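You operate a simulated robot arm through the tools that you are given. There is no shell and no other tool. Be economical: measure what you need, move in short steps, check, and stop when the job is done.

Carry out the task below with a simulated two-armed robot. There is one attempt and no reset: what you move stays moved.

JOB
Rinse both inky paddles and rack them in the blue crate.
Fine: lay them in the crate, turn the tap off and set the crate on the blue rack's top shelf.
Where things are to end (x, y in the base frame): blue crate within 0.06 m of [0.24, -0.57].
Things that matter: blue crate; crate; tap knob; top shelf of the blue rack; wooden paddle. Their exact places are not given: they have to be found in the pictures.

It is judged by the outcome, as a careful person would: the job done as asked, and still so three seconds after it is handed in. It fails if anything else is knocked over, pushed out of place, dropped, spilled or broken.

ROBOT AND FRAMES
Two 6-joint arms with two-finger parallel grippers on one trunk, on a base that drives. Base frame: it is fixed to the floor where the robot stands at the start and does not move with it; the origin is under the middle of the robot, x ahead of it, y to its left, z up; the surface under the hand at the start is at about z = 0.854. Units: m, rad, N and s.
The left shoulder is at the start at [0.06, 0.187, 1.122], the right one opposite. With the tool pointing down near the work surface each hand reaches from about 0.26 to 0.62 m from the robot's upright axis, wherever it stands, measured 20 degrees to its own side. Places, roughly: crate [0.4, -0.3, 0.9]; tap knob [0.8, 0, 0.9]; top shelf of the blue rack [0.2, -0.7, 0.9]. Payload 1.57 kg a hand.
The TCP of each hand is the grasp point between the finger pads, 0.03 m short of the fingertips. In the tool frame z runs along the fingers and y along their closing line. Largest opening 0.11 m; finger width 0.024, thickness 0.012; the body of the gripper, 0.048 by 0.112 m, starts 0.078 m behind the TCP.
Orientation is told as [roll, pitch, yaw] about the base's x, y, z axes, in that order, counted from this pose: with the fingers straight down and closing along the base's y, the tool's x points along the base's -x, its y along +y and its z along -z.

CONTROLS
- The arms move only by the tool nudge_tool. It takes "left_targets", "right_targets" or both (then of equal length, played together; a hand with none holds still); each is a list of rows, each a list of 3 entries, a list of its own where there are three numbers: the shift along the base's x, y, z in m, then the turn, a rotation vector about the base's x, y, z in rad, then the opening, from 0 (shut) to 1 (fully open). In form: [[[dx, dy, dz], [wx, wy, wz], hand], ...]. A call has 1 to 8 rows; each row is the pose to reach, as a shift and turn from the pose commanded when the call began. Rows are played at 5 a second. More than 0.05 m and 0.15 rad between two rows, or a gripper value outside its range, and nothing of the call is played. A pose out of reach is approached as far as the arm can. The call stops where the force on the tool passes 70 N (or 10 N more than at its start, if that is more) or the arm is blocked; 0.2 s more then pass. Each finger travels about 0.153 m/s and halts on what it meets, pressing with about 33 N; the grip force reading is that of the motor and also rises with nothing between the fingers. The clock runs only during rows and for 0.2 s after the last one: add rows that repeat a pose to give the fingers time. It gives the time, the measured TCP pose, the force on the tool (base axes), the opening and the grip force at its end, in the units of the frame above (readings bear some noise), with the torque about the TCP (base axes, N m) and any sound that the robot's microphone picked up, and new pictures: "views" is both (left out), scene, wrist or none (wrist: the cameras of the hands that moved).
- Cameras (640 x 400 px; columns grow to the right, rows downward): "scene" is now at [0.011, -0.0303, 1.6604]; the picture's right is [-0.40, -0.92, 0.00], its down [-0.72, 0.31, -0.62] and it looks along [0.57, -0.24, -0.79] (base axes); focal length 249 px, centre (320, 200). "left" rides on the left gripper at [0.07, -0.016, -0.141] in its tool frame; the picture's right is [0.23, 0.97, 0.00], its down [-0.86, 0.20, -0.48] and it looks along [-0.47, 0.11, 0.88] (tool axes); focal length 222 px, centre (320, 200). "right" rides on the right gripper at [0.07, 0.016, -0.141] in its tool frame; the picture's right is [-0.23, 0.97, 0.00], its down [-0.86, -0.20, -0.48] and it looks along [-0.47, -0.11, 0.88] (tool axes); focal length 222 px, centre (320, 200).
- lift_body(by): slides the trunk up (or, below 0, down) by that many m; the arms and the scene camera ride with it, the base frame stays. It gives what a move gives, with no picture.
- roll_base(legs): drives the robot by 1 to 6 legs, each [ahead, left, turn to the left] in m, m and rad, along the robot's own axes; the way and the turn of a leg run together, so that a leg with both is an arc; at most 1.5 m and 3.142 rad a leg. The arms and the cameras ride along, it lands a little off, and it stops where it bumps. It gives what a move gives, and a new picture of the scene camera.
- head_to(pan, tilt): turns the head with the scene camera to pan (to the left, within 1.501 rad either way) and tilt (down, from -0.506 to 1.204), counted from straight ahead of the robot. It gives what a move gives, and a new picture of the scene camera.
- probe_pixels(camera, pixels): for up to 12 pixels [column, row] of the newest picture of that camera ("zoom" is the newest enlarged one), the place [x, y, z] in the base frame of the surface seen there, good to about 0.002 m. The clock stands still meanwhile.
- zoom(camera, box): a new picture of the part [left, top, right, bottom] of that camera's present view, enlarged. The clock stands still meanwhile.
- finish_job(): hands the job in; it is judged then, once.

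Work in short steps. Measure before you move; look again where a grasp or a placing could have gone wrong, and mend it. You have 80 turns and 260 pictures in all, those below and enlarged ones among them. Open the grippers and draw the arms clear of the work before you hand the job in, unless the task says otherwise; then end with one line.

The tools are called after ">>>" by a JSON object that holds its "name" and its "arguments". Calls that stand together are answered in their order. nudge_tool: Moves the arms, as the interface text tells. Its arguments: {"type":"object","properties":{"left_targets":{"type":"array","items":{"type":"array"}},"right_targets":{"type":"array","items":{"type":"array"}},"views":{"type":"string","enum":["both","scene","wrist","none"]}},"required":[]} The other tools are called the same way: lift_body (by) slides the trunk up or down; roll_base (legs) drives the base; head_to (pan, tilt) turns the head that bears the scene camera; probe_pixels (camera, pixels) gives the place of the surface under pixels of a picture; zoom (camera, box) takes an enlarged picture of a part of a camera's view; finish_job () hands the job in.

At the start:

```text
time_s: 0.0
left_tcp_pos: [0.3976, 0.0832, 1.2505]
left_tcp_rot: [0.002, -0.001, 0.0]
left_ft_force: [0.1, -0.3, -1.1]
left_moment: [-0.03, -0.02, -0.02]
left_opening: 0.11
left_grasp_force: 0.1
right_tcp_pos: [0.3465, -0.2641, 1.2556]
right_tcp_rot: [-0.002, -0.001, 0.0]
right_ft_force: [0.1, -0.1, 0.7]
right_moment: [-0.01, 0.03, -0.01]
right_opening: 0.1099
right_grasp_force: 0.1
trunk travel left (down, up): [-0.75, 0.24]
robot x, y, heading: [0.0037, 0.0015, 0.001]
head pan, tilt: [-0.408, 0.906]
```

scene: 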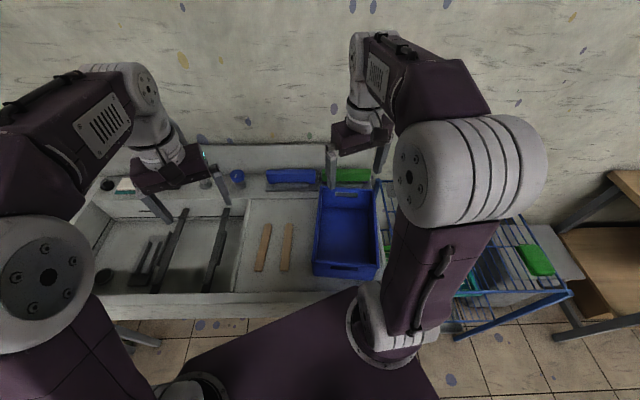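
right: 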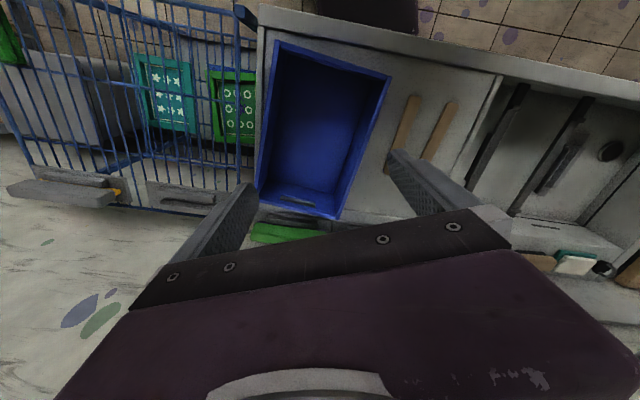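
left: 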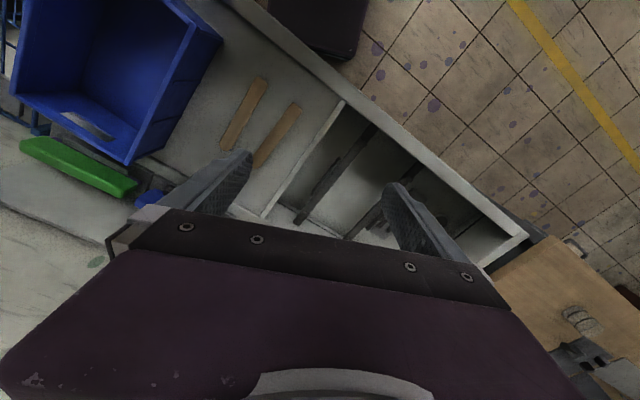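

The scene shows a sink trough on the left, two wooden paddles near (263,247) and (286,247), the blue crate near (346,232) and the rack at right. I zoom on the sink and the rack.

>>> {"name": "zoom", "arguments": {"camera": "scene", "box": [80, 130, 400, 330]}}

>>> {"name": "zoom", "arguments": {"camera": "right", "box": [360, 60, 640, 280]}}

>>> {"name": "head_to", "arguments": {"pan": 0.1, "tilt": 0.8}}

```text
2.00 times, centred on (240, 230) of scene
```

zoom: 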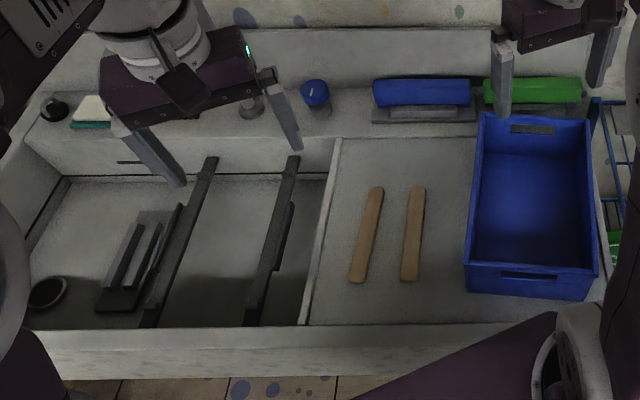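

```text
1.82 times, centred on (500, 170) of right
```

zoom: 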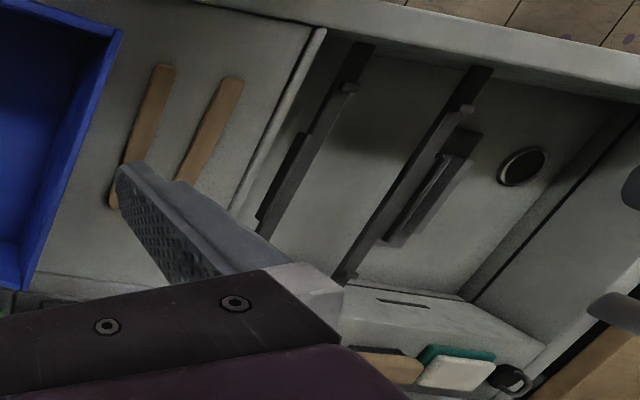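

```text
time_s: 0.9
left_tcp_pos: [0.3974, 0.083, 1.2505]
left_tcp_rot: [0.0, -0.001, 0.001]
left_ft_force: [0.0, -0.2, 0.2]
left_moment: [0.0, -0.04, 0.02]
left_opening: 0.11
left_grasp_force: 0.1
right_tcp_pos: [0.3467, -0.2635, 1.2557]
right_tcp_rot: [0.001, -0.001, 0.0]
right_ft_force: [0.3, 0.0, 0.1]
right_moment: [0.0, 0.02, 0.02]
right_opening: 0.1099
right_grasp_force: 0.1
trunk travel left (down, up): [-0.75, 0.24]
robot x, y, heading: [-0.0033, 0.0038, 0.002]
head pan, tilt: [0.099, 0.799]
```

scene: 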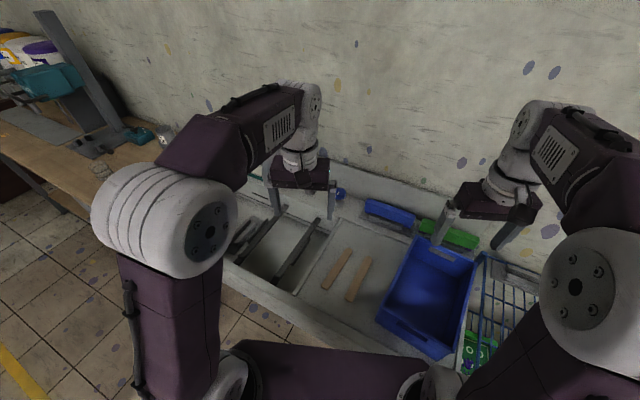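

The left hand hides the tap area. I move it left and back so as to see the sink, and look straight on.

>>> {"name": "nudge_tool", "arguments": {"left_targets": [[[-0.02, 0.04, 0], [0, 0, 0], 1], [[-0.04, 0.08, 0], [0, 0, 0], 1], [[-0.05, 0.12, 0], [0, 0, 0], 1], [[-0.05, 0.16, 0], [0, 0, 0], 1], [[-0.05, 0.2, 0], [0, 0, 0], 1], [[-0.05, 0.24, 0], [0, 0, 0], 1]], "views": "none"}}

>>> {"name": "head_to", "arguments": {"pan": -0.15, "tilt": 0.95}}

>>> {"name": "zoom", "arguments": {"camera": "scene", "box": [160, 100, 480, 300]}}

```text
time_s: 2.3
left_tcp_pos: [0.3468, 0.3253, 1.25]
left_tcp_rot: [0.0, 0.001, -0.003]
left_ft_force: [-0.3, -0.3, 0.1]
left_moment: [-0.03, 0.01, -0.02]
left_opening: 0.11
left_grasp_force: 0.2
right_tcp_pos: [0.3463, -0.2626, 1.255]
right_tcp_rot: [-0.002, 0.001, 0.001]
right_ft_force: [-0.4, 0.0, 0.6]
right_moment: [-0.01, 0.01, -0.02]
right_opening: 0.1099
right_grasp_force: 0.1
trunk travel left (down, up): [-0.75, 0.24]
robot x, y, heading: [-0.0004, 0.0016, 0.001]
head pan, tilt: [0.099, 0.799]
```

```text
time_s: 3.1
left_tcp_pos: [0.3476, 0.3227, 1.2499]
left_tcp_rot: [0.0, -0.001, 0.0]
left_ft_force: [0.2, -0.6, -0.7]
left_moment: [-0.01, 0.0, 0.0]
left_opening: 0.1102
left_grasp_force: 0.1
right_tcp_pos: [0.3464, -0.264, 1.255]
right_tcp_rot: [-0.001, 0.001, 0.0]
right_ft_force: [0.7, 0.5, 0.0]
right_moment: [0.0, -0.04, 0.02]
right_opening: 0.1099
right_grasp_force: 0.1
trunk travel left (down, up): [-0.75, 0.24]
robot x, y, heading: [0.0014, 0.0051, 0.005]
head pan, tilt: [-0.15, 0.949]
```

scene: 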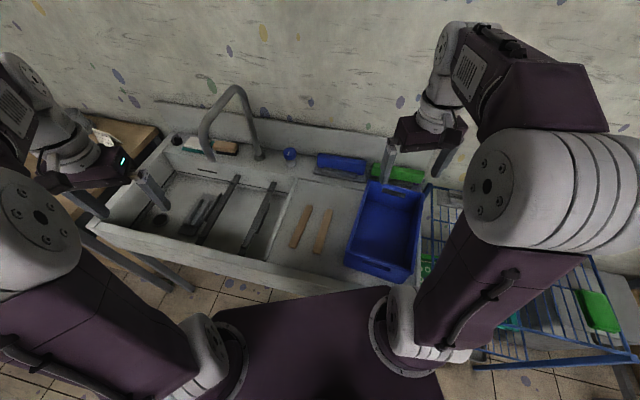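

```text
2.00 times, centred on (320, 200) of scene
```

zoom: 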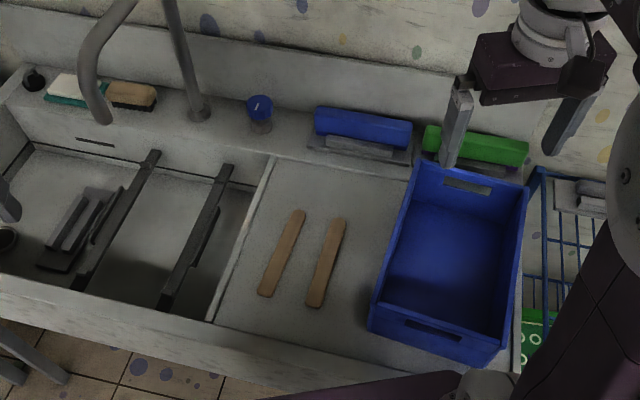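

Now the tap spout (210,150) and knob (290,154) are visible. I zoom closely on the paddles, on the sink and on the tap.

>>> {"name": "zoom", "arguments": {"camera": "scene", "box": [270, 190, 350, 260]}}

>>> {"name": "zoom", "arguments": {"camera": "scene", "box": [130, 80, 310, 260]}}

>>> {"name": "probe_pixels", "arguments": {"camera": "scene", "pixels": [[308, 206], [294, 247], [330, 210], [317, 252], [290, 153], [207, 157], [180, 215], [222, 205], [255, 220], [201, 212], [350, 220], [162, 220]]}}

>>> {"name": "head_to", "arguments": {"pan": -1.0, "tilt": 0.95}}

```text
5.71 times, centred on (310, 225) of scene
```

zoom: 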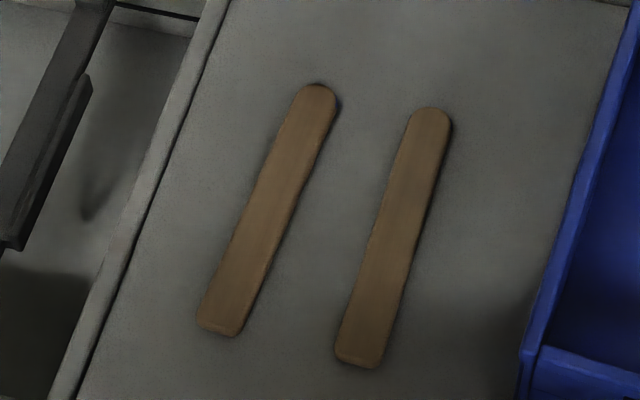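

```text
2.22 times, centred on (220, 170) of scene
```

zoom: 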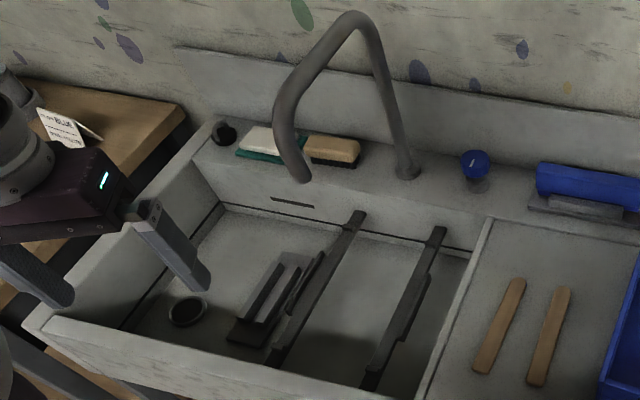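

```text
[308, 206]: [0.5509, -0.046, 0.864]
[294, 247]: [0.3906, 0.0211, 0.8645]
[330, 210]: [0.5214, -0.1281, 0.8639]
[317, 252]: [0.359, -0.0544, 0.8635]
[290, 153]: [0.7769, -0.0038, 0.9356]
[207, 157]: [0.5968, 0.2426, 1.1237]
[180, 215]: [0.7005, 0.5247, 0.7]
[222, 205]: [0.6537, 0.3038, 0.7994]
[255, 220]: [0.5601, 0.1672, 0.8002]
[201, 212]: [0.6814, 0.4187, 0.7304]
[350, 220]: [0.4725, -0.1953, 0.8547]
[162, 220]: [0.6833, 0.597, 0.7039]
```

```text
time_s: 4.3
left_tcp_pos: [0.3473, 0.3239, 1.251]
left_tcp_rot: [-0.001, -0.002, 0.0]
left_ft_force: [-0.3, -0.4, 0.3]
left_moment: [0.02, 0.02, 0.0]
left_opening: 0.1097
left_grasp_force: 0.0
right_tcp_pos: [0.3459, -0.2629, 1.256]
right_tcp_rot: [-0.001, 0.0, 0.001]
right_ft_force: [-0.5, 0.0, 0.0]
right_moment: [0.03, 0.01, 0.01]
right_opening: 0.1097
right_grasp_force: 0.1
trunk travel left (down, up): [-0.75, 0.24]
robot x, y, heading: [-0.0023, -0.002, 0.0]
head pan, tilt: [-1.0, 0.949]
```

scene: 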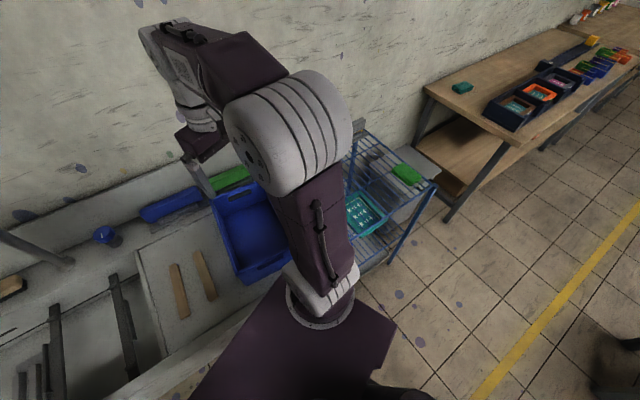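

Next I read the card on the left bench, look at the knob and look at the rack from this view.

>>> {"name": "zoom", "arguments": {"camera": "scene", "box": [320, 100, 460, 280]}}

>>> {"name": "probe_pixels", "arguments": {"camera": "scene", "pixels": [[214, 197], [262, 185], [240, 283], [410, 176], [376, 138], [434, 182], [389, 258], [352, 168], [380, 190], [365, 165], [395, 195], [240, 235]]}}

>>> {"name": "head_to", "arguments": {"pan": 0.35, "tilt": 0.8}}

>>> {"name": "zoom", "arguments": {"camera": "scene", "box": [220, 100, 460, 260]}}

```text
2.22 times, centred on (390, 190) of scene
```

zoom: 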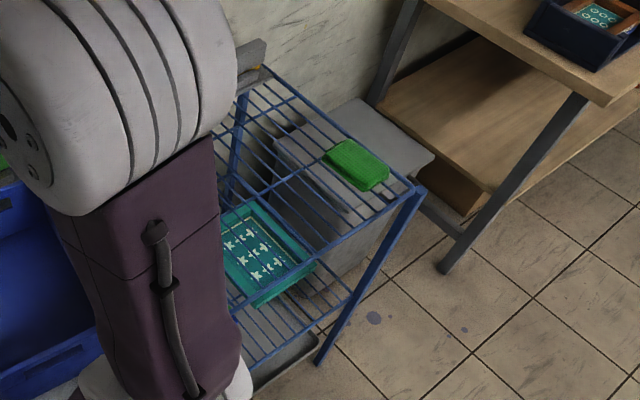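

```text
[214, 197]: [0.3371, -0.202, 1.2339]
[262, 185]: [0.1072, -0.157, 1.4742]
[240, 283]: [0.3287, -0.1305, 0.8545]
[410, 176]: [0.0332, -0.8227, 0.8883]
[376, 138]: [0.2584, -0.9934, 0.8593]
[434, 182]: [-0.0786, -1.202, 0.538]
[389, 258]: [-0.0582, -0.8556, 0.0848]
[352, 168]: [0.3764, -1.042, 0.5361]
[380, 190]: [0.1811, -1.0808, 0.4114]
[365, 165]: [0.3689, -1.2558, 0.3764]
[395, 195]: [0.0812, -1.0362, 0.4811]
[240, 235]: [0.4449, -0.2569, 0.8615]
```

```text
time_s: 5.8
left_tcp_pos: [0.3471, 0.324, 1.2506]
left_tcp_rot: [0.0, -0.001, 0.0]
left_ft_force: [0.3, -0.4, 0.3]
left_moment: [-0.01, 0.0, 0.0]
left_opening: 0.11
left_grasp_force: 0.1
right_tcp_pos: [0.3455, -0.2639, 1.255]
right_tcp_rot: [-0.001, -0.001, -0.001]
right_ft_force: [-0.4, -0.3, -0.3]
right_moment: [-0.01, 0.02, -0.04]
right_opening: 0.11
right_grasp_force: 0.1
trunk travel left (down, up): [-0.75, 0.24]
robot x, y, heading: [-0.0018, 0.0022, 0.001]
head pan, tilt: [0.351, 0.799]
```

scene: 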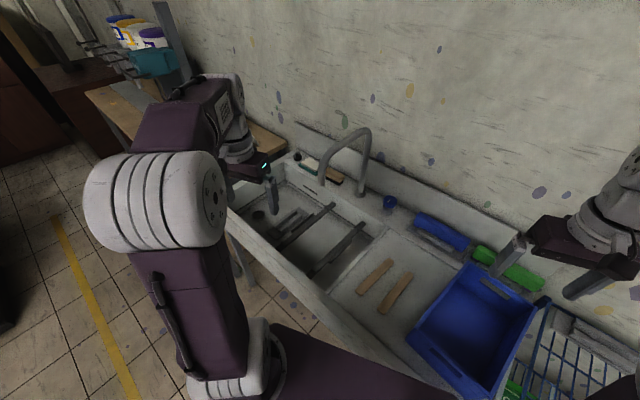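

```text
2.50 times, centred on (340, 180) of scene
```

zoom: 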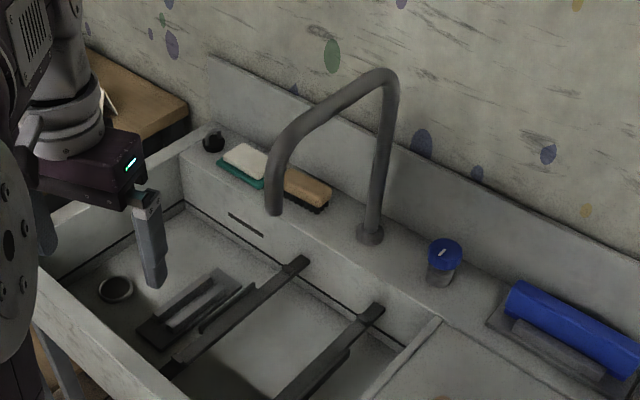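

No water is running yet. I bring the left hand above the left paddle, with its closing line across the paddle (yaw about -0.39), to look at it closely.

>>> {"name": "nudge_tool", "arguments": {"left_targets": [[[0.01, -0.045, -0.01], [0, 0, -0.06], 1], [[0.02, -0.09, -0.02], [0, 0, -0.12], 1], [[0.03, -0.13, -0.03], [0, 0, -0.18], 1], [[0.04, -0.17, -0.05], [0, 0, -0.24], 1], [[0.05, -0.205, -0.08], [0, 0, -0.3], 1], [[0.055, -0.24, -0.11], [0, 0, -0.35], 1], [[0.06, -0.27, -0.14], [0, 0, -0.39], 1], [[0.06, -0.3, -0.17], [0, 0, -0.395], 1]], "views": "wrist"}}

>>> {"name": "head_to", "arguments": {"pan": -0.15, "tilt": 0.8}}

>>> {"name": "zoom", "arguments": {"camera": "scene", "box": [20, 100, 340, 300]}}

```text
time_s: 7.6
left_tcp_pos: [0.4069, 0.0207, 1.0786]
left_tcp_rot: [0.002, 0.001, -0.398]
left_ft_force: [-0.8, 1.0, -0.6]
left_moment: [0.01, 0.0, 0.01]
left_opening: 0.1101
left_grasp_force: 0.1
right_tcp_pos: [0.3457, -0.2644, 1.2553]
right_tcp_rot: [0.003, -0.001, -0.001]
right_ft_force: [0.2, -0.1, 0.4]
right_moment: [0.0, 0.01, 0.0]
right_opening: 0.11
right_grasp_force: 0.1
trunk travel left (down, up): [-0.75, 0.24]
robot x, y, heading: [-0.0039, -0.003, 0.002]
head pan, tilt: [0.351, 0.799]
```

left: 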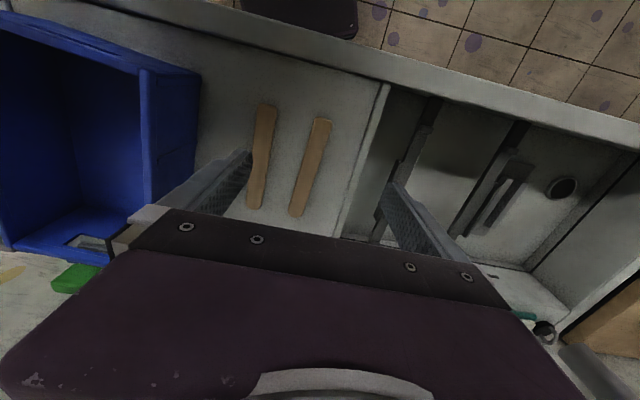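

```text
time_s: 8.5
left_tcp_pos: [0.4063, 0.0211, 1.0806]
left_tcp_rot: [0.0, -0.001, -0.395]
left_ft_force: [0.3, -0.5, -0.7]
left_moment: [-0.01, -0.03, 0.02]
left_opening: 0.11
left_grasp_force: 0.0
right_tcp_pos: [0.3463, -0.2629, 1.256]
right_tcp_rot: [0.001, 0.001, 0.0]
right_ft_force: [0.3, -0.3, 0.0]
right_moment: [-0.01, -0.02, -0.02]
right_opening: 0.11
right_grasp_force: 0.0
trunk travel left (down, up): [-0.75, 0.24]
robot x, y, heading: [0.003, -0.0015, 0.004]
head pan, tilt: [-0.15, 0.799]
```

scene: 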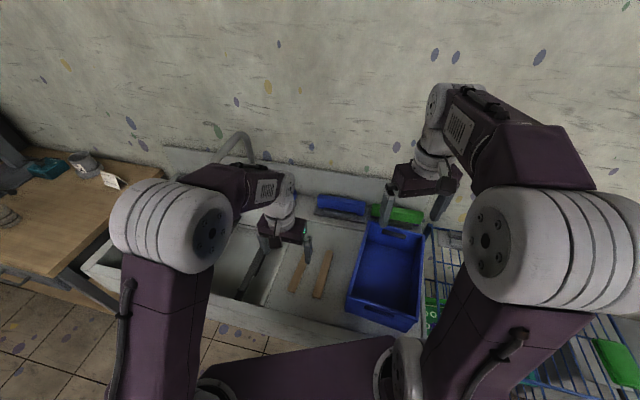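

```text
2.00 times, centred on (180, 200) of scene
```

zoom: 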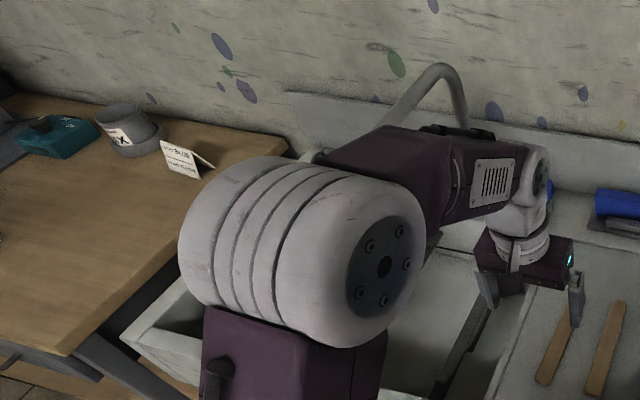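

>>> {"name": "zoom", "arguments": {"camera": "scene", "box": [90, 160, 130, 195]}}

>>> {"name": "zoom", "arguments": {"camera": "left", "box": [220, 80, 380, 230]}}

>>> {"name": "probe_pixels", "arguments": {"camera": "left", "pixels": [[265, 108], [254, 202], [322, 122], [296, 212], [259, 155], [310, 166]]}}

```text
11.43 times, centred on (110, 178) of scene
```

zoom: 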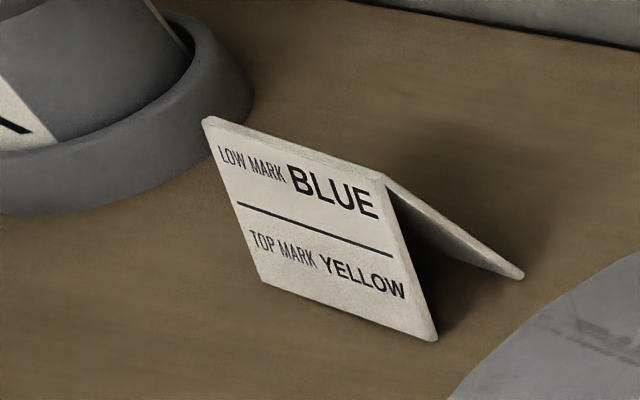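

```text
2.67 times, centred on (300, 155) of left
```

zoom: 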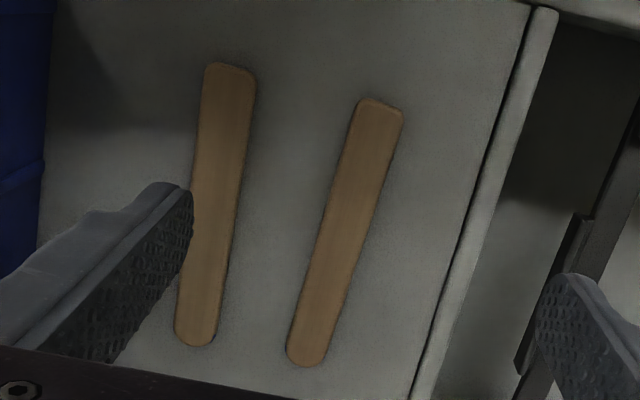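

```text
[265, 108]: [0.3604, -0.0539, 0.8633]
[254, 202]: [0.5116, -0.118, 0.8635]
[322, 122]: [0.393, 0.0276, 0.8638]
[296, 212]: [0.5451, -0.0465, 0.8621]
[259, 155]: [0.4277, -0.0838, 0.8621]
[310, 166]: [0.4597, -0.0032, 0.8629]
```

The card is only about marks and not about this job. The ink must be under the paddles, likely near the rounded far end. I lower the left hand onto the square end of the left paddle, TCP at about (0.42, 0.013).

>>> {"name": "nudge_tool", "arguments": {"left_targets": [[[0.005, -0.002, -0.05], [0, 0, -0.02], 0.55], [[0.01, -0.005, -0.1], [0, 0, -0.035], 0.55], [[0.014, -0.007, -0.14], [0, 0, -0.035], 0.55], [[0.014, -0.007, -0.17], [0, 0, -0.035], 0.55]], "views": "wrist"}}

>>> {"name": "zoom", "arguments": {"camera": "left", "box": [200, 80, 440, 230]}}

```text
refused: row 1 steps farther than a row can; nothing moved
```

```text
2.67 times, centred on (320, 155) of left
```

zoom: 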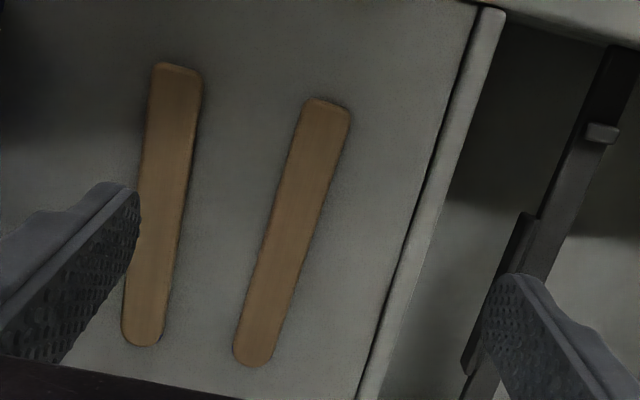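

The first row was slightly over the step limit; I resend it with smaller steps.

>>> {"name": "nudge_tool", "arguments": {"left_targets": [[[0.005, -0.002, -0.04], [0, 0, -0.02], 0.55], [[0.01, -0.005, -0.08], [0, 0, -0.035], 0.55], [[0.014, -0.007, -0.12], [0, 0, -0.035], 0.55], [[0.014, -0.007, -0.15], [0, 0, -0.035], 0.55], [[0.014, -0.007, -0.17], [0, 0, -0.035], 0.55]], "views": "wrist"}}

>>> {"name": "zoom", "arguments": {"camera": "left", "box": [200, 50, 440, 250]}}

```text
time_s: 9.7
left_tcp_pos: [0.4208, 0.0164, 0.9118]
left_tcp_rot: [0.002, 0.0, -0.429]
left_ft_force: [-0.2, 0.2, 0.3]
left_moment: [-0.02, 0.01, 0.0]
left_opening: 0.0607
left_grasp_force: 0.0
right_tcp_pos: [0.3448, -0.2648, 1.2561]
right_tcp_rot: [0.001, 0.001, 0.002]
right_ft_force: [0.8, 0.3, -0.1]
right_moment: [-0.01, -0.01, -0.01]
right_opening: 0.11
right_grasp_force: 0.0
trunk travel left (down, up): [-0.75, 0.24]
robot x, y, heading: [-0.0039, 0.0019, -0.004]
head pan, tilt: [-0.15, 0.799]
```

left: 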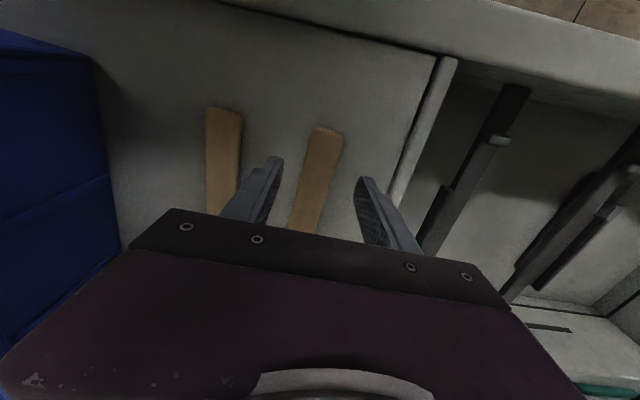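

```text
2.00 times, centred on (320, 150) of left
```

zoom: 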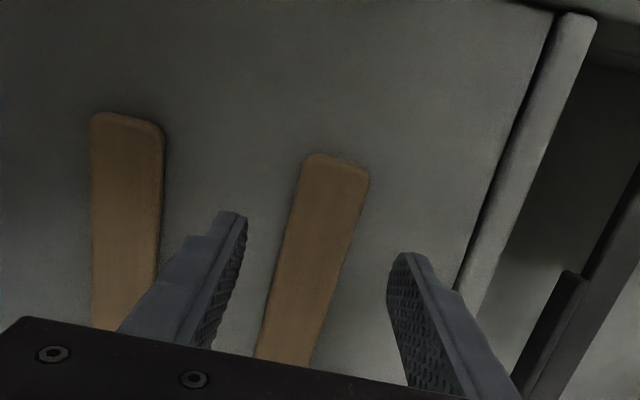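

The fingers straddle the paddle. I lower to z about 0.886 and close, then lift a little.

>>> {"name": "nudge_tool", "arguments": {"left_targets": [[[0, -0.003, -0.015], [0, 0, 0], 0.55], [[0, -0.003, -0.025], [0, 0, 0], 0.55], [[0, -0.003, -0.0255], [0, 0, 0], 0.2], [[0, -0.003, -0.0255], [0, 0, 0], 0.0], [[0, -0.003, -0.0255], [0, 0, 0], 0.0], [[0, -0.003, 0.01], [0, 0, 0], 0.0], [[0, -0.003, 0.05], [0, 0, 0], 0.0], [[0, -0.003, 0.1], [0, 0, 0], 0.0]], "views": "both"}}

>>> {"name": "zoom", "arguments": {"camera": "left", "box": [200, 50, 440, 250]}}

```text
time_s: 11.5
left_tcp_pos: [0.42, 0.0133, 1.0096]
left_tcp_rot: [0.001, 0.001, -0.431]
left_ft_force: [-0.5, -0.2, 0.1]
left_moment: [0.0, 0.0, 0.01]
left_opening: 0.0288
left_grasp_force: 33.1
right_tcp_pos: [0.346, -0.2638, 1.2561]
right_tcp_rot: [0.0, -0.001, -0.001]
right_ft_force: [-0.3, 0.0, 0.8]
right_moment: [-0.03, -0.01, -0.06]
right_opening: 0.11
right_grasp_force: 0.0
trunk travel left (down, up): [-0.75, 0.24]
robot x, y, heading: [-0.0003, -0.0005, -0.003]
head pan, tilt: [-0.15, 0.799]
```

scene: 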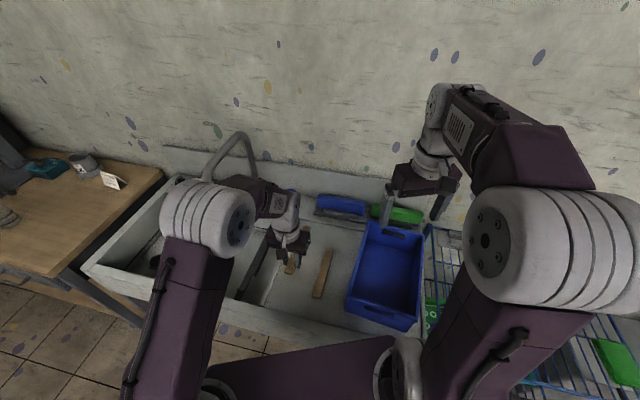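
left: 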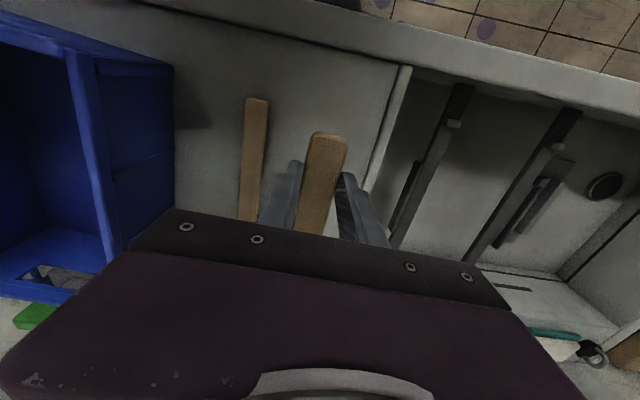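

```text
2.00 times, centred on (320, 150) of left
```

zoom: 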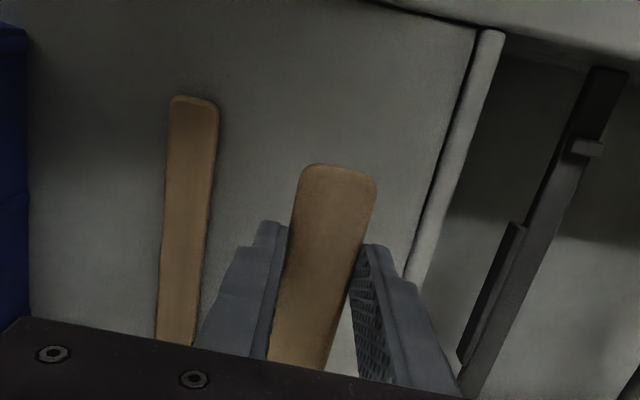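

The paddle is held (opening 0.029). I carry it to the left and straighten it along x, so that I can then roll it and see its underside.

>>> {"name": "nudge_tool", "arguments": {"left_targets": [[[-0.01, 0.045, 0.01], [0, 0, 0.12], 0.0], [[-0.02, 0.09, 0.03], [0, 0, 0.24], 0.0], [[-0.02, 0.13, 0.05], [0, 0, 0.36], 0.0], [[-0.02, 0.17, 0.07], [0, 0, 0.43], 0.0]], "views": "none"}}

>>> {"name": "nudge_tool", "arguments": {"left_targets": [[[0, 0, 0.01], [-0.14, 0, 0], 0.0], [[0, 0, 0.02], [-0.28, 0, 0], 0.0], [[0, 0, 0.03], [-0.42, 0, 0], 0.0], [[0, 0, 0.04], [-0.56, 0, 0], 0.0], [[0, 0, 0.04], [-0.7, 0, 0], 0.0], [[0, 0, 0.04], [-0.84, 0, 0], 0.0], [[0, 0, 0.04], [-0.98, 0, 0], 0.0], [[0, 0, 0.04], [-1.1, 0, 0], 0.0]], "views": "both"}}

>>> {"name": "zoom", "arguments": {"camera": "scene", "box": [180, 120, 340, 270]}}

>>> {"name": "zoom", "arguments": {"camera": "right", "box": [320, 60, 640, 260]}}

```text
refused: row 2 steps farther than a row can; nothing moved
```

```text
time_s: 13.3
left_tcp_pos: [0.4219, 0.0137, 1.0498]
left_tcp_rot: [-1.064, -0.383, -0.204]
left_ft_force: [0.0, 0.3, -0.5]
left_moment: [0.01, -0.03, 0.01]
left_opening: 0.0286
left_grasp_force: 32.5
right_tcp_pos: [0.3468, -0.2634, 1.2551]
right_tcp_rot: [0.001, 0.001, -0.001]
right_ft_force: [0.6, -0.5, -0.1]
right_moment: [-0.01, 0.03, -0.02]
right_opening: 0.11
right_grasp_force: 0.1
trunk travel left (down, up): [-0.75, 0.24]
robot x, y, heading: [0.001, -0.0001, -0.001]
head pan, tilt: [-0.15, 0.799]
```

scene: 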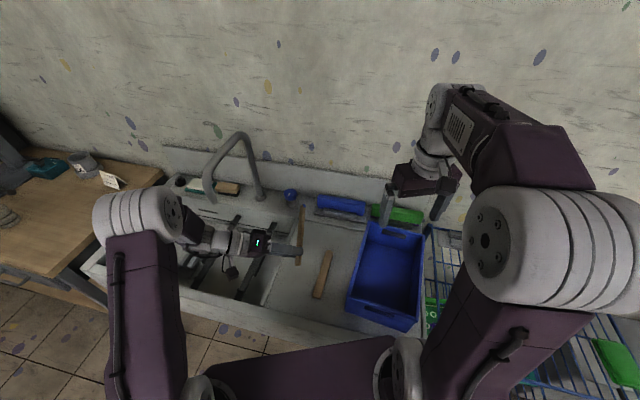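
left: 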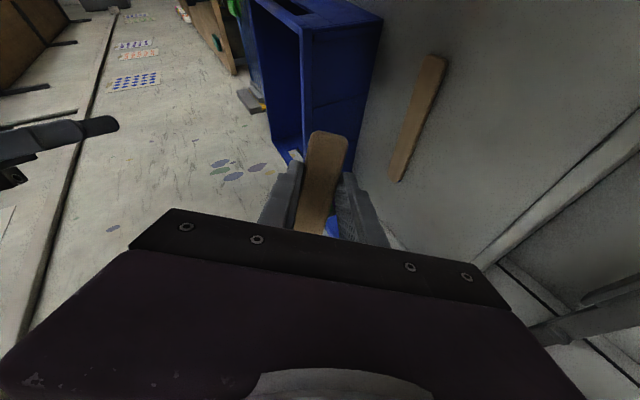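

```text
2.67 times, centred on (260, 195) of scene
```

zoom: 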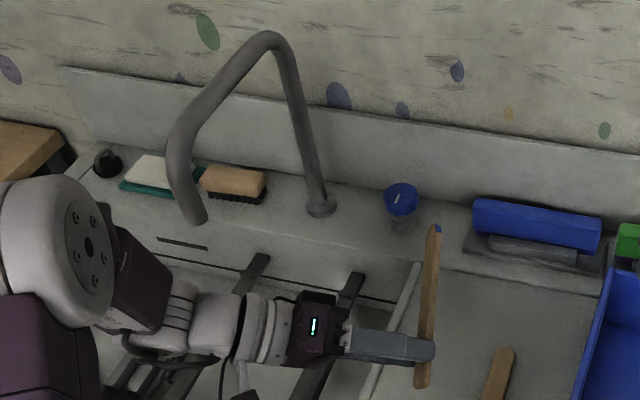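

```text
2.00 times, centred on (480, 160) of right
```

zoom: 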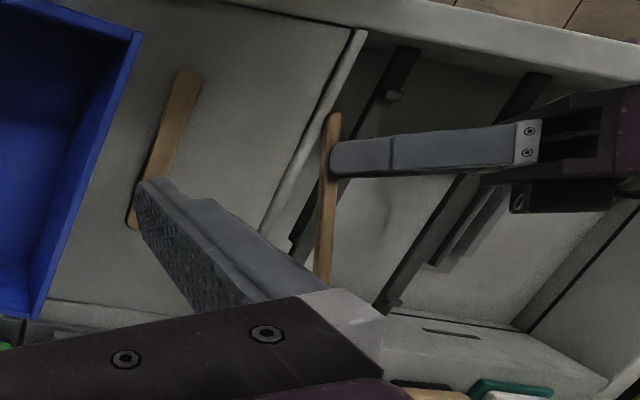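

The blue ink shows at the far tip on the underside. I carry the paddle left and level it along x, then measure the spout and the knob.

>>> {"name": "probe_pixels", "arguments": {"camera": "scene", "pixels": [[213, 199], [209, 199], [217, 198], [212, 193], [214, 195], [210, 180], [290, 195], [288, 192], [293, 192], [291, 199], [291, 206], [260, 198]]}}

>>> {"name": "nudge_tool", "arguments": {"left_targets": [[[-0.01, 0.04, 0.015], [0, 0.1, 0.05], 0.0], [[-0.015, 0.08, 0.03], [0, 0.2, 0.1], 0.0], [[-0.02, 0.12, 0.05], [0, 0.3, 0.15], 0.0], [[-0.02, 0.155, 0.06], [0, 0.382, 0.195], 0.0], [[-0.02, 0.19, 0.06], [0, 0.382, 0.195], 0.0]], "views": "scene"}}

>>> {"name": "zoom", "arguments": {"camera": "scene", "box": [200, 130, 340, 230]}}

```text
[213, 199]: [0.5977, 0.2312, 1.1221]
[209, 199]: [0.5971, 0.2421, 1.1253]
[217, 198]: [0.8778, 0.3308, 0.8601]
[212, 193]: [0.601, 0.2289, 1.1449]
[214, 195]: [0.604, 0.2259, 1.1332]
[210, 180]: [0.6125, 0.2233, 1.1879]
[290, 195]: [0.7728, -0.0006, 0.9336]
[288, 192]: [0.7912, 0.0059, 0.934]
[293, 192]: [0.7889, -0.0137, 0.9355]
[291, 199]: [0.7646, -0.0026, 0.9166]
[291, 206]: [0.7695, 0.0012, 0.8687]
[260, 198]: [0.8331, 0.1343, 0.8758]
```

```text
time_s: 14.5
left_tcp_pos: [0.403, 0.2029, 1.1106]
left_tcp_rot: [-1.102, -0.001, 0.0]
left_ft_force: [-1.4, 0.0, -0.8]
left_moment: [-0.02, 0.04, -0.01]
left_opening: 0.0286
left_grasp_force: 33.2
right_tcp_pos: [0.347, -0.2627, 1.255]
right_tcp_rot: [-0.001, 0.0, 0.001]
right_ft_force: [-0.4, 0.1, 0.8]
right_moment: [-0.02, 0.01, 0.04]
right_opening: 0.1099
right_grasp_force: 0.0
trunk travel left (down, up): [-0.75, 0.24]
robot x, y, heading: [-0.0008, -0.0012, -0.0]
head pan, tilt: [-0.15, 0.799]
```

scene: 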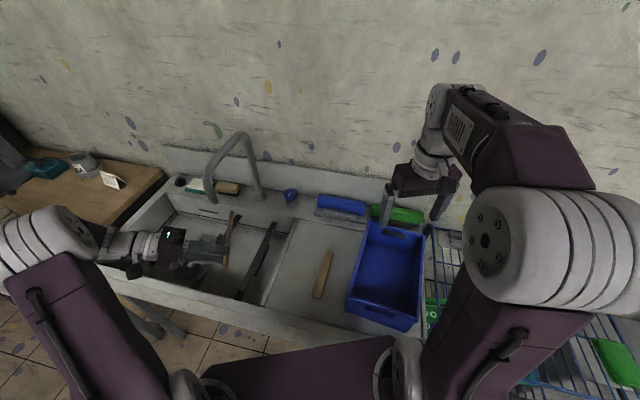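

```text
4.00 times, centred on (270, 180) of scene
```

zoom: 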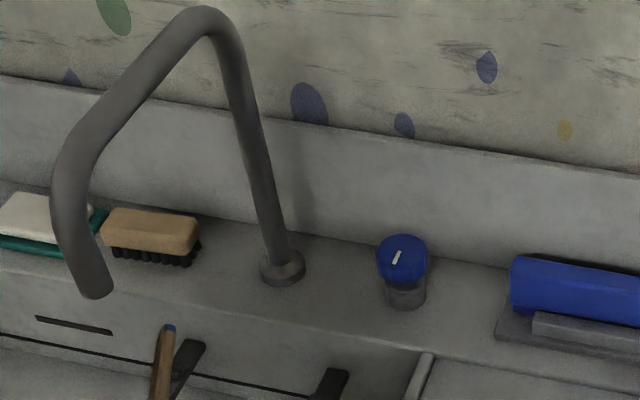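

The stream axis should be near (0.605, 0.236) and the knob cap is at about (0.782, -0.004), z 0.91–0.935. I bring the right hand towards the knob, pitching the fingers forward.

>>> {"name": "nudge_tool", "arguments": {"right_targets": [[[0.031, 0.026, -0.014], [0, -0.14, 0], 0.7], [[0.062, 0.052, -0.028], [0, -0.28, 0], 0.7], [[0.093, 0.078, -0.042], [0, -0.42, 0], 0.7], [[0.124, 0.104, -0.056], [0, -0.56, 0], 0.7], [[0.155, 0.13, -0.07], [0, -0.7, 0], 0.7], [[0.186, 0.156, -0.084], [0, -0.84, 0], 0.7], [[0.217, 0.182, -0.098], [0, -0.98, 0], 0.7], [[0.248, 0.208, -0.112], [0, -1.05, 0], 0.7]], "views": "both"}}

```text
time_s: 16.3
left_tcp_pos: [0.4045, 0.2042, 1.1095]
left_tcp_rot: [-1.101, 0.0, 0.001]
left_ft_force: [0.1, 0.1, -0.6]
left_moment: [0.01, 0.03, -0.01]
left_opening: 0.0288
left_grasp_force: 32.9
right_tcp_pos: [0.5975, -0.0545, 1.1437]
right_tcp_rot: [-0.001, -1.048, 0.003]
right_ft_force: [-0.2, 0.9, -0.1]
right_moment: [-0.04, 0.04, -0.04]
right_opening: 0.0771
right_grasp_force: 0.2
right hand out of reach, approached as far as the arm can: row 6
trunk travel left (down, up): [-0.75, 0.24]
robot x, y, heading: [-0.0005, 0.0044, 0.002]
head pan, tilt: [-0.15, 0.799]
```

scene: 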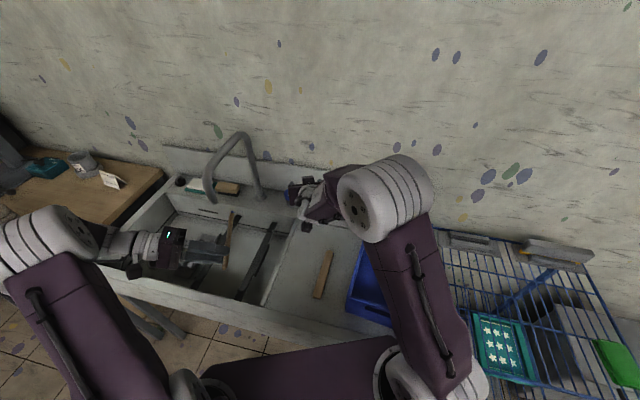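
right: 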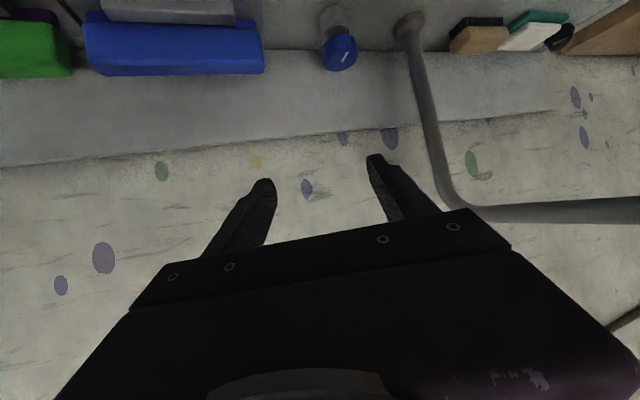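

The knob appears in the right wrist view at (340,50). I go down to a point short of it, z about 0.95.

>>> {"name": "nudge_tool", "arguments": {"right_targets": [[[0.02, 0.01, -0.038], [0, 0, 0], 0.7], [[0.04, 0.02, -0.076], [0, 0, 0], 0.7], [[0.065, 0.032, -0.114], [0, 0, 0], 0.7], [[0.095, 0.044, -0.15], [0, 0, 0], 0.7], [[0.12, 0.05, -0.185], [0, 0, 0], 0.7]], "views": "both"}}

>>> {"name": "zoom", "arguments": {"camera": "right", "box": [240, 60, 440, 230]}}

```text
time_s: 17.5
left_tcp_pos: [0.404, 0.2009, 1.1112]
left_tcp_rot: [-1.101, -0.001, 0.001]
left_ft_force: [0.9, 0.4, -1.0]
left_moment: [0.05, 0.01, -0.02]
left_opening: 0.0284
left_grasp_force: 32.8
right_tcp_pos: [0.715, -0.0062, 0.9553]
right_tcp_rot: [-0.001, -1.047, 0.001]
right_ft_force: [0.4, 0.7, 1.1]
right_moment: [0.0, -0.01, 0.0]
right_opening: 0.0772
right_grasp_force: 0.0
trunk travel left (down, up): [-0.75, 0.24]
robot x, y, heading: [-0.0005, -0.001, 0.001]
head pan, tilt: [-0.15, 0.799]
```

scene: 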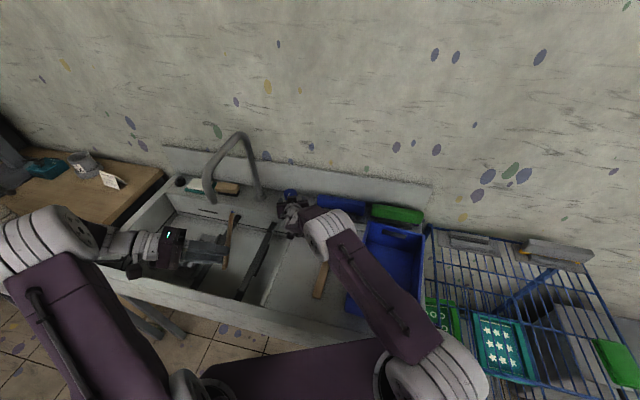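
right: 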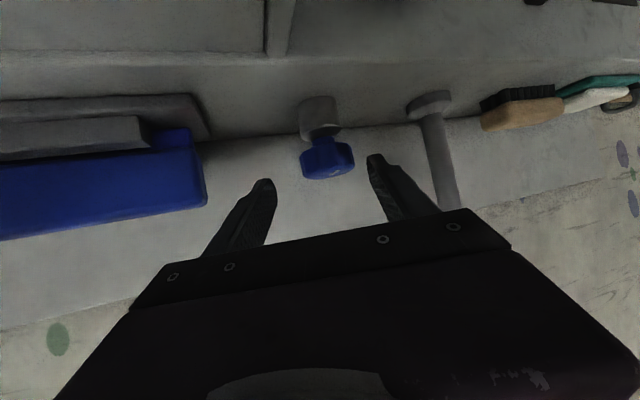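

```text
2.35 times, centred on (340, 145) of right
```

zoom: 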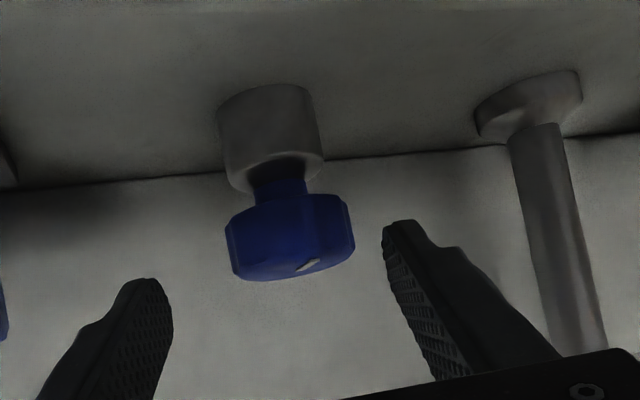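

The knob lies between the open fingers' lines. I go forward onto it and close.

>>> {"name": "nudge_tool", "arguments": {"right_targets": [[[0.03, 0.001, -0.015], [0, 0, 0], 0.7], [[0.055, 0.002, -0.028], [0, 0, 0], 0.7], [[0.065, 0.002, -0.034], [0, 0, 0], 0.7], [[0.065, 0.002, -0.034], [0, 0, 0], 0.35], [[0.065, 0.002, -0.034], [0, 0, 0], 0.1], [[0.065, 0.002, -0.034], [0, 0, 0], 0.1]], "views": "wrist"}}

>>> {"name": "zoom", "arguments": {"camera": "right", "box": [240, 60, 440, 230]}}

```text
time_s: 19.1
left_tcp_pos: [0.3988, 0.2025, 1.1138]
left_tcp_rot: [-1.1, -0.003, 0.002]
left_ft_force: [-0.9, -0.6, 0.0]
left_moment: [0.03, 0.02, -0.01]
left_opening: 0.0282
left_grasp_force: 33.4
right_tcp_pos: [0.7423, -0.0008, 0.9234]
right_tcp_rot: [-0.006, -1.028, 0.024]
right_ft_force: [-14.3, 9.8, -0.5]
right_moment: [-0.28, 0.48, 0.5]
right_opening: 0.0422
right_grasp_force: 44.6
right hand out of reach, approached as far as the arm can: row 2, 3, 4, 5, 6
trunk travel left (down, up): [-0.75, 0.24]
robot x, y, heading: [-0.0017, -0.001, 0.002]
head pan, tilt: [-0.15, 0.799]
stopped in row 6 (right hand): the force on the tool passed its limit at 71 N (the readings are from after the stop); the commanded pose is now the measured one
```

right: 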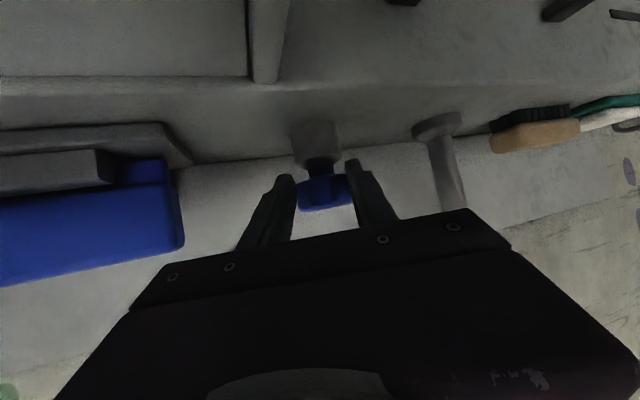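

```text
2.35 times, centred on (340, 145) of right
```

zoom: 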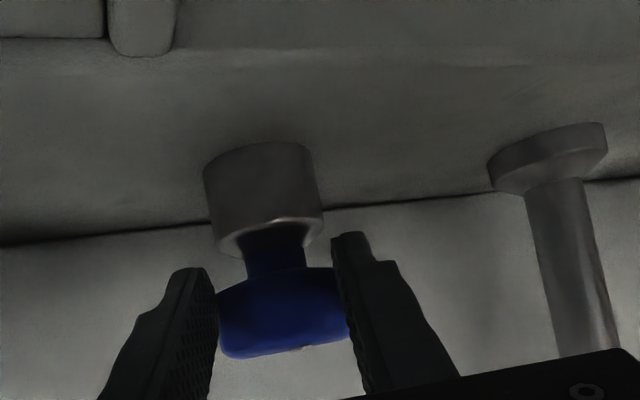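

The arm fell 0.04 m short of the knob axis, so this grip is at the rim only. I open, back off, and look down at how much room the base has ahead.

>>> {"name": "nudge_tool", "arguments": {"right_targets": [[[0, 0, 0], [0, 0, 0], 0.6], [[0, 0, 0], [0, 0, 0], 0.7], [[-0.04, -0.003, 0.023], [0, 0, 0], 0.7], [[-0.08, -0.003, 0.05], [0, 0, 0], 0.7]], "views": "none"}}

>>> {"name": "head_to", "arguments": {"pan": 0.0, "tilt": 1.2}}

>>> {"name": "probe_pixels", "arguments": {"camera": "scene", "pixels": [[320, 270], [320, 285], [320, 300], [320, 315], [320, 330], [320, 360], [320, 390], [250, 300], [400, 300], [220, 330], [420, 330], [180, 300]]}}

```text
time_s: 20.1
left_tcp_pos: [0.3995, 0.2016, 1.1119]
left_tcp_rot: [-1.098, -0.004, 0.0]
left_ft_force: [-0.1, 0.0, 0.1]
left_moment: [-0.01, 0.01, 0.03]
left_opening: 0.0287
left_grasp_force: 32.8
right_tcp_pos: [0.6646, -0.0068, 0.974]
right_tcp_rot: [-0.007, -1.033, 0.017]
right_ft_force: [0.2, -0.2, -0.3]
right_moment: [0.03, 0.01, 0.03]
right_opening: 0.0766
right_grasp_force: 0.1
trunk travel left (down, up): [-0.75, 0.24]
robot x, y, heading: [0.0009, -0.0002, 0.002]
head pan, tilt: [-0.15, 0.799]
```

```text
time_s: 20.9
left_tcp_pos: [0.4016, 0.204, 1.1109]
left_tcp_rot: [-1.101, 0.0, 0.002]
left_ft_force: [0.3, 0.9, -0.4]
left_moment: [0.02, -0.02, -0.01]
left_opening: 0.0287
left_grasp_force: 32.9
right_tcp_pos: [0.6674, -0.0075, 0.9708]
right_tcp_rot: [-0.006, -1.028, 0.018]
right_ft_force: [0.5, 0.8, 0.9]
right_moment: [-0.01, 0.02, 0.01]
right_opening: 0.0771
right_grasp_force: 0.0
trunk travel left (down, up): [-0.75, 0.24]
robot x, y, heading: [-0.0021, -0.0017, -0.0]
head pan, tilt: [0.0, 1.201]
```

scene: 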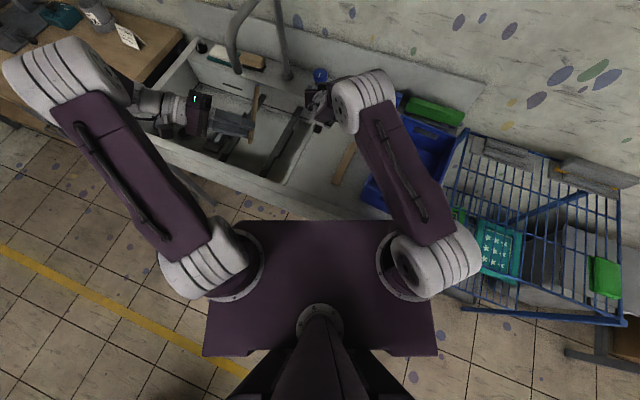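

```text
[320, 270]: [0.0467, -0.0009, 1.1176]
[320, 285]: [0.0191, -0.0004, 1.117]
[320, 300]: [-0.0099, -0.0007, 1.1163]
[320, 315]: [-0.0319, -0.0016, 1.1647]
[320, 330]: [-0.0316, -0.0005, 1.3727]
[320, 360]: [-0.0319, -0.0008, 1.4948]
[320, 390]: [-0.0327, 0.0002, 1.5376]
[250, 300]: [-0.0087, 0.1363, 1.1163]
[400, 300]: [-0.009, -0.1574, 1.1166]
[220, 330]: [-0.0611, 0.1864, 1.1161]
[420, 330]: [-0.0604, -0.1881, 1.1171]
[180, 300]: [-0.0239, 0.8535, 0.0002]
```

The plate front is at about x 0.14. I probe the sink's front rim and the rack.

>>> {"name": "probe_pixels", "arguments": {"camera": "scene", "pixels": [[230, 170], [280, 190], [330, 208], [358, 215], [320, 224], [270, 224], [375, 219], [470, 134], [622, 322], [462, 310], [509, 315], [604, 277]]}}

>>> {"name": "zoom", "arguments": {"camera": "scene", "box": [420, 80, 640, 340]}}

```text
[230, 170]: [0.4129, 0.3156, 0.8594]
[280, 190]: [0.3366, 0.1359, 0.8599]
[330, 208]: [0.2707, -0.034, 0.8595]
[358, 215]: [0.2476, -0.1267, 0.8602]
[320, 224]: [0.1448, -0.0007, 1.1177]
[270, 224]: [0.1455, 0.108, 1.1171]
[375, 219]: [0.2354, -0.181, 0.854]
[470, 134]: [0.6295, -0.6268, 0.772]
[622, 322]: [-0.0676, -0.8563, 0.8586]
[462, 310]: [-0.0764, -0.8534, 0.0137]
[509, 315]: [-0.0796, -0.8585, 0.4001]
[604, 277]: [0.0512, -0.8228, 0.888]
```

```text
1.54 times, centred on (530, 210) of scene
```

zoom: 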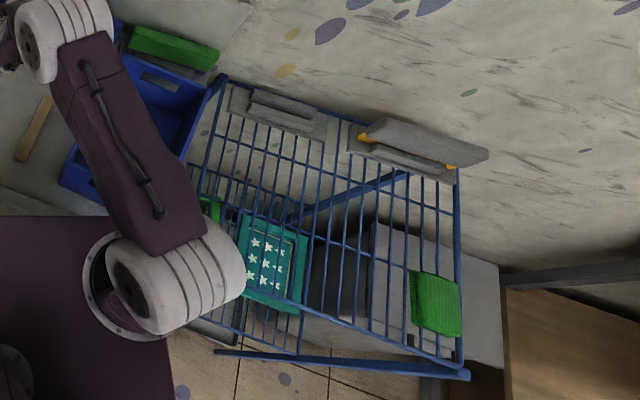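

Rolling along the sink's front (direction about (0.335, 0.942)) brings the right shoulder much nearer to the knob without nearing the sink. First I draw both hands back so that neither meets the gooseneck.

>>> {"name": "nudge_tool", "arguments": {"right_targets": [[[-0.03, -0.01, 0.035], [0, 0, 0], 0.7], [[-0.06, -0.02, 0.07], [0, 0, 0], 0.7], [[-0.095, -0.03, 0.1], [0, 0, 0], 0.7], [[-0.13, -0.04, 0.13], [0, 0, 0], 0.7], [[-0.165, -0.05, 0.15], [0, 0, 0], 0.7], [[-0.2, -0.06, 0.16], [0, 0, 0], 0.7]], "left_targets": [[[-0.02, 0, 0.01], [0, 0, 0], 0], [[-0.04, 0, 0.02], [0, 0, 0], 0], [[-0.06, 0, 0.03], [0, 0, 0], 0], [[-0.08, 0, 0.03], [0, 0, 0], 0], [[-0.08, 0, 0.03], [0, 0, 0], 0], [[-0.08, 0, 0.03], [0, 0, 0], 0]], "views": "none"}}

>>> {"name": "roll_base", "arguments": {"legs": [[0.065, 0.188, 0]]}}

```text
time_s: 22.3
left_tcp_pos: [0.3205, 0.2025, 1.1422]
left_tcp_rot: [-1.098, -0.003, 0.002]
left_ft_force: [0.0, -0.5, -0.1]
left_moment: [0.02, 0.02, 0.03]
left_opening: 0.0287
left_grasp_force: 32.8
right_tcp_pos: [0.4641, -0.0683, 1.133]
right_tcp_rot: [-0.007, -1.028, 0.017]
right_ft_force: [-0.7, -0.6, 0.7]
right_moment: [0.02, 0.0, -0.03]
right_opening: 0.0772
right_grasp_force: 0.0
trunk travel left (down, up): [-0.75, 0.24]
robot x, y, heading: [-0.0037, 0.0012, -0.001]
head pan, tilt: [0.0, 1.201]
```

```text
time_s: 23.9
left_tcp_pos: [0.3853, 0.3906, 1.1423]
left_tcp_rot: [-1.098, 0.0, 0.001]
left_ft_force: [1.2, 0.2, -0.8]
left_moment: [0.03, 0.0, 0.03]
left_opening: 0.0286
left_grasp_force: 32.9
right_tcp_pos: [0.5294, 0.12, 1.1328]
right_tcp_rot: [-0.005, -1.026, 0.013]
right_ft_force: [0.3, -0.3, -0.2]
right_moment: [-0.02, 0.03, 0.0]
right_opening: 0.077
right_grasp_force: 0.0
trunk travel left (down, up): [-0.75, 0.24]
robot x, y, heading: [0.0622, 0.1892, -0.003]
head pan, tilt: [0.0, 1.201]
```

scene: 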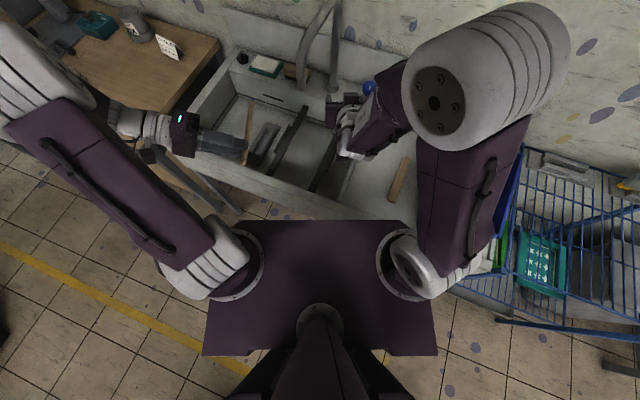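

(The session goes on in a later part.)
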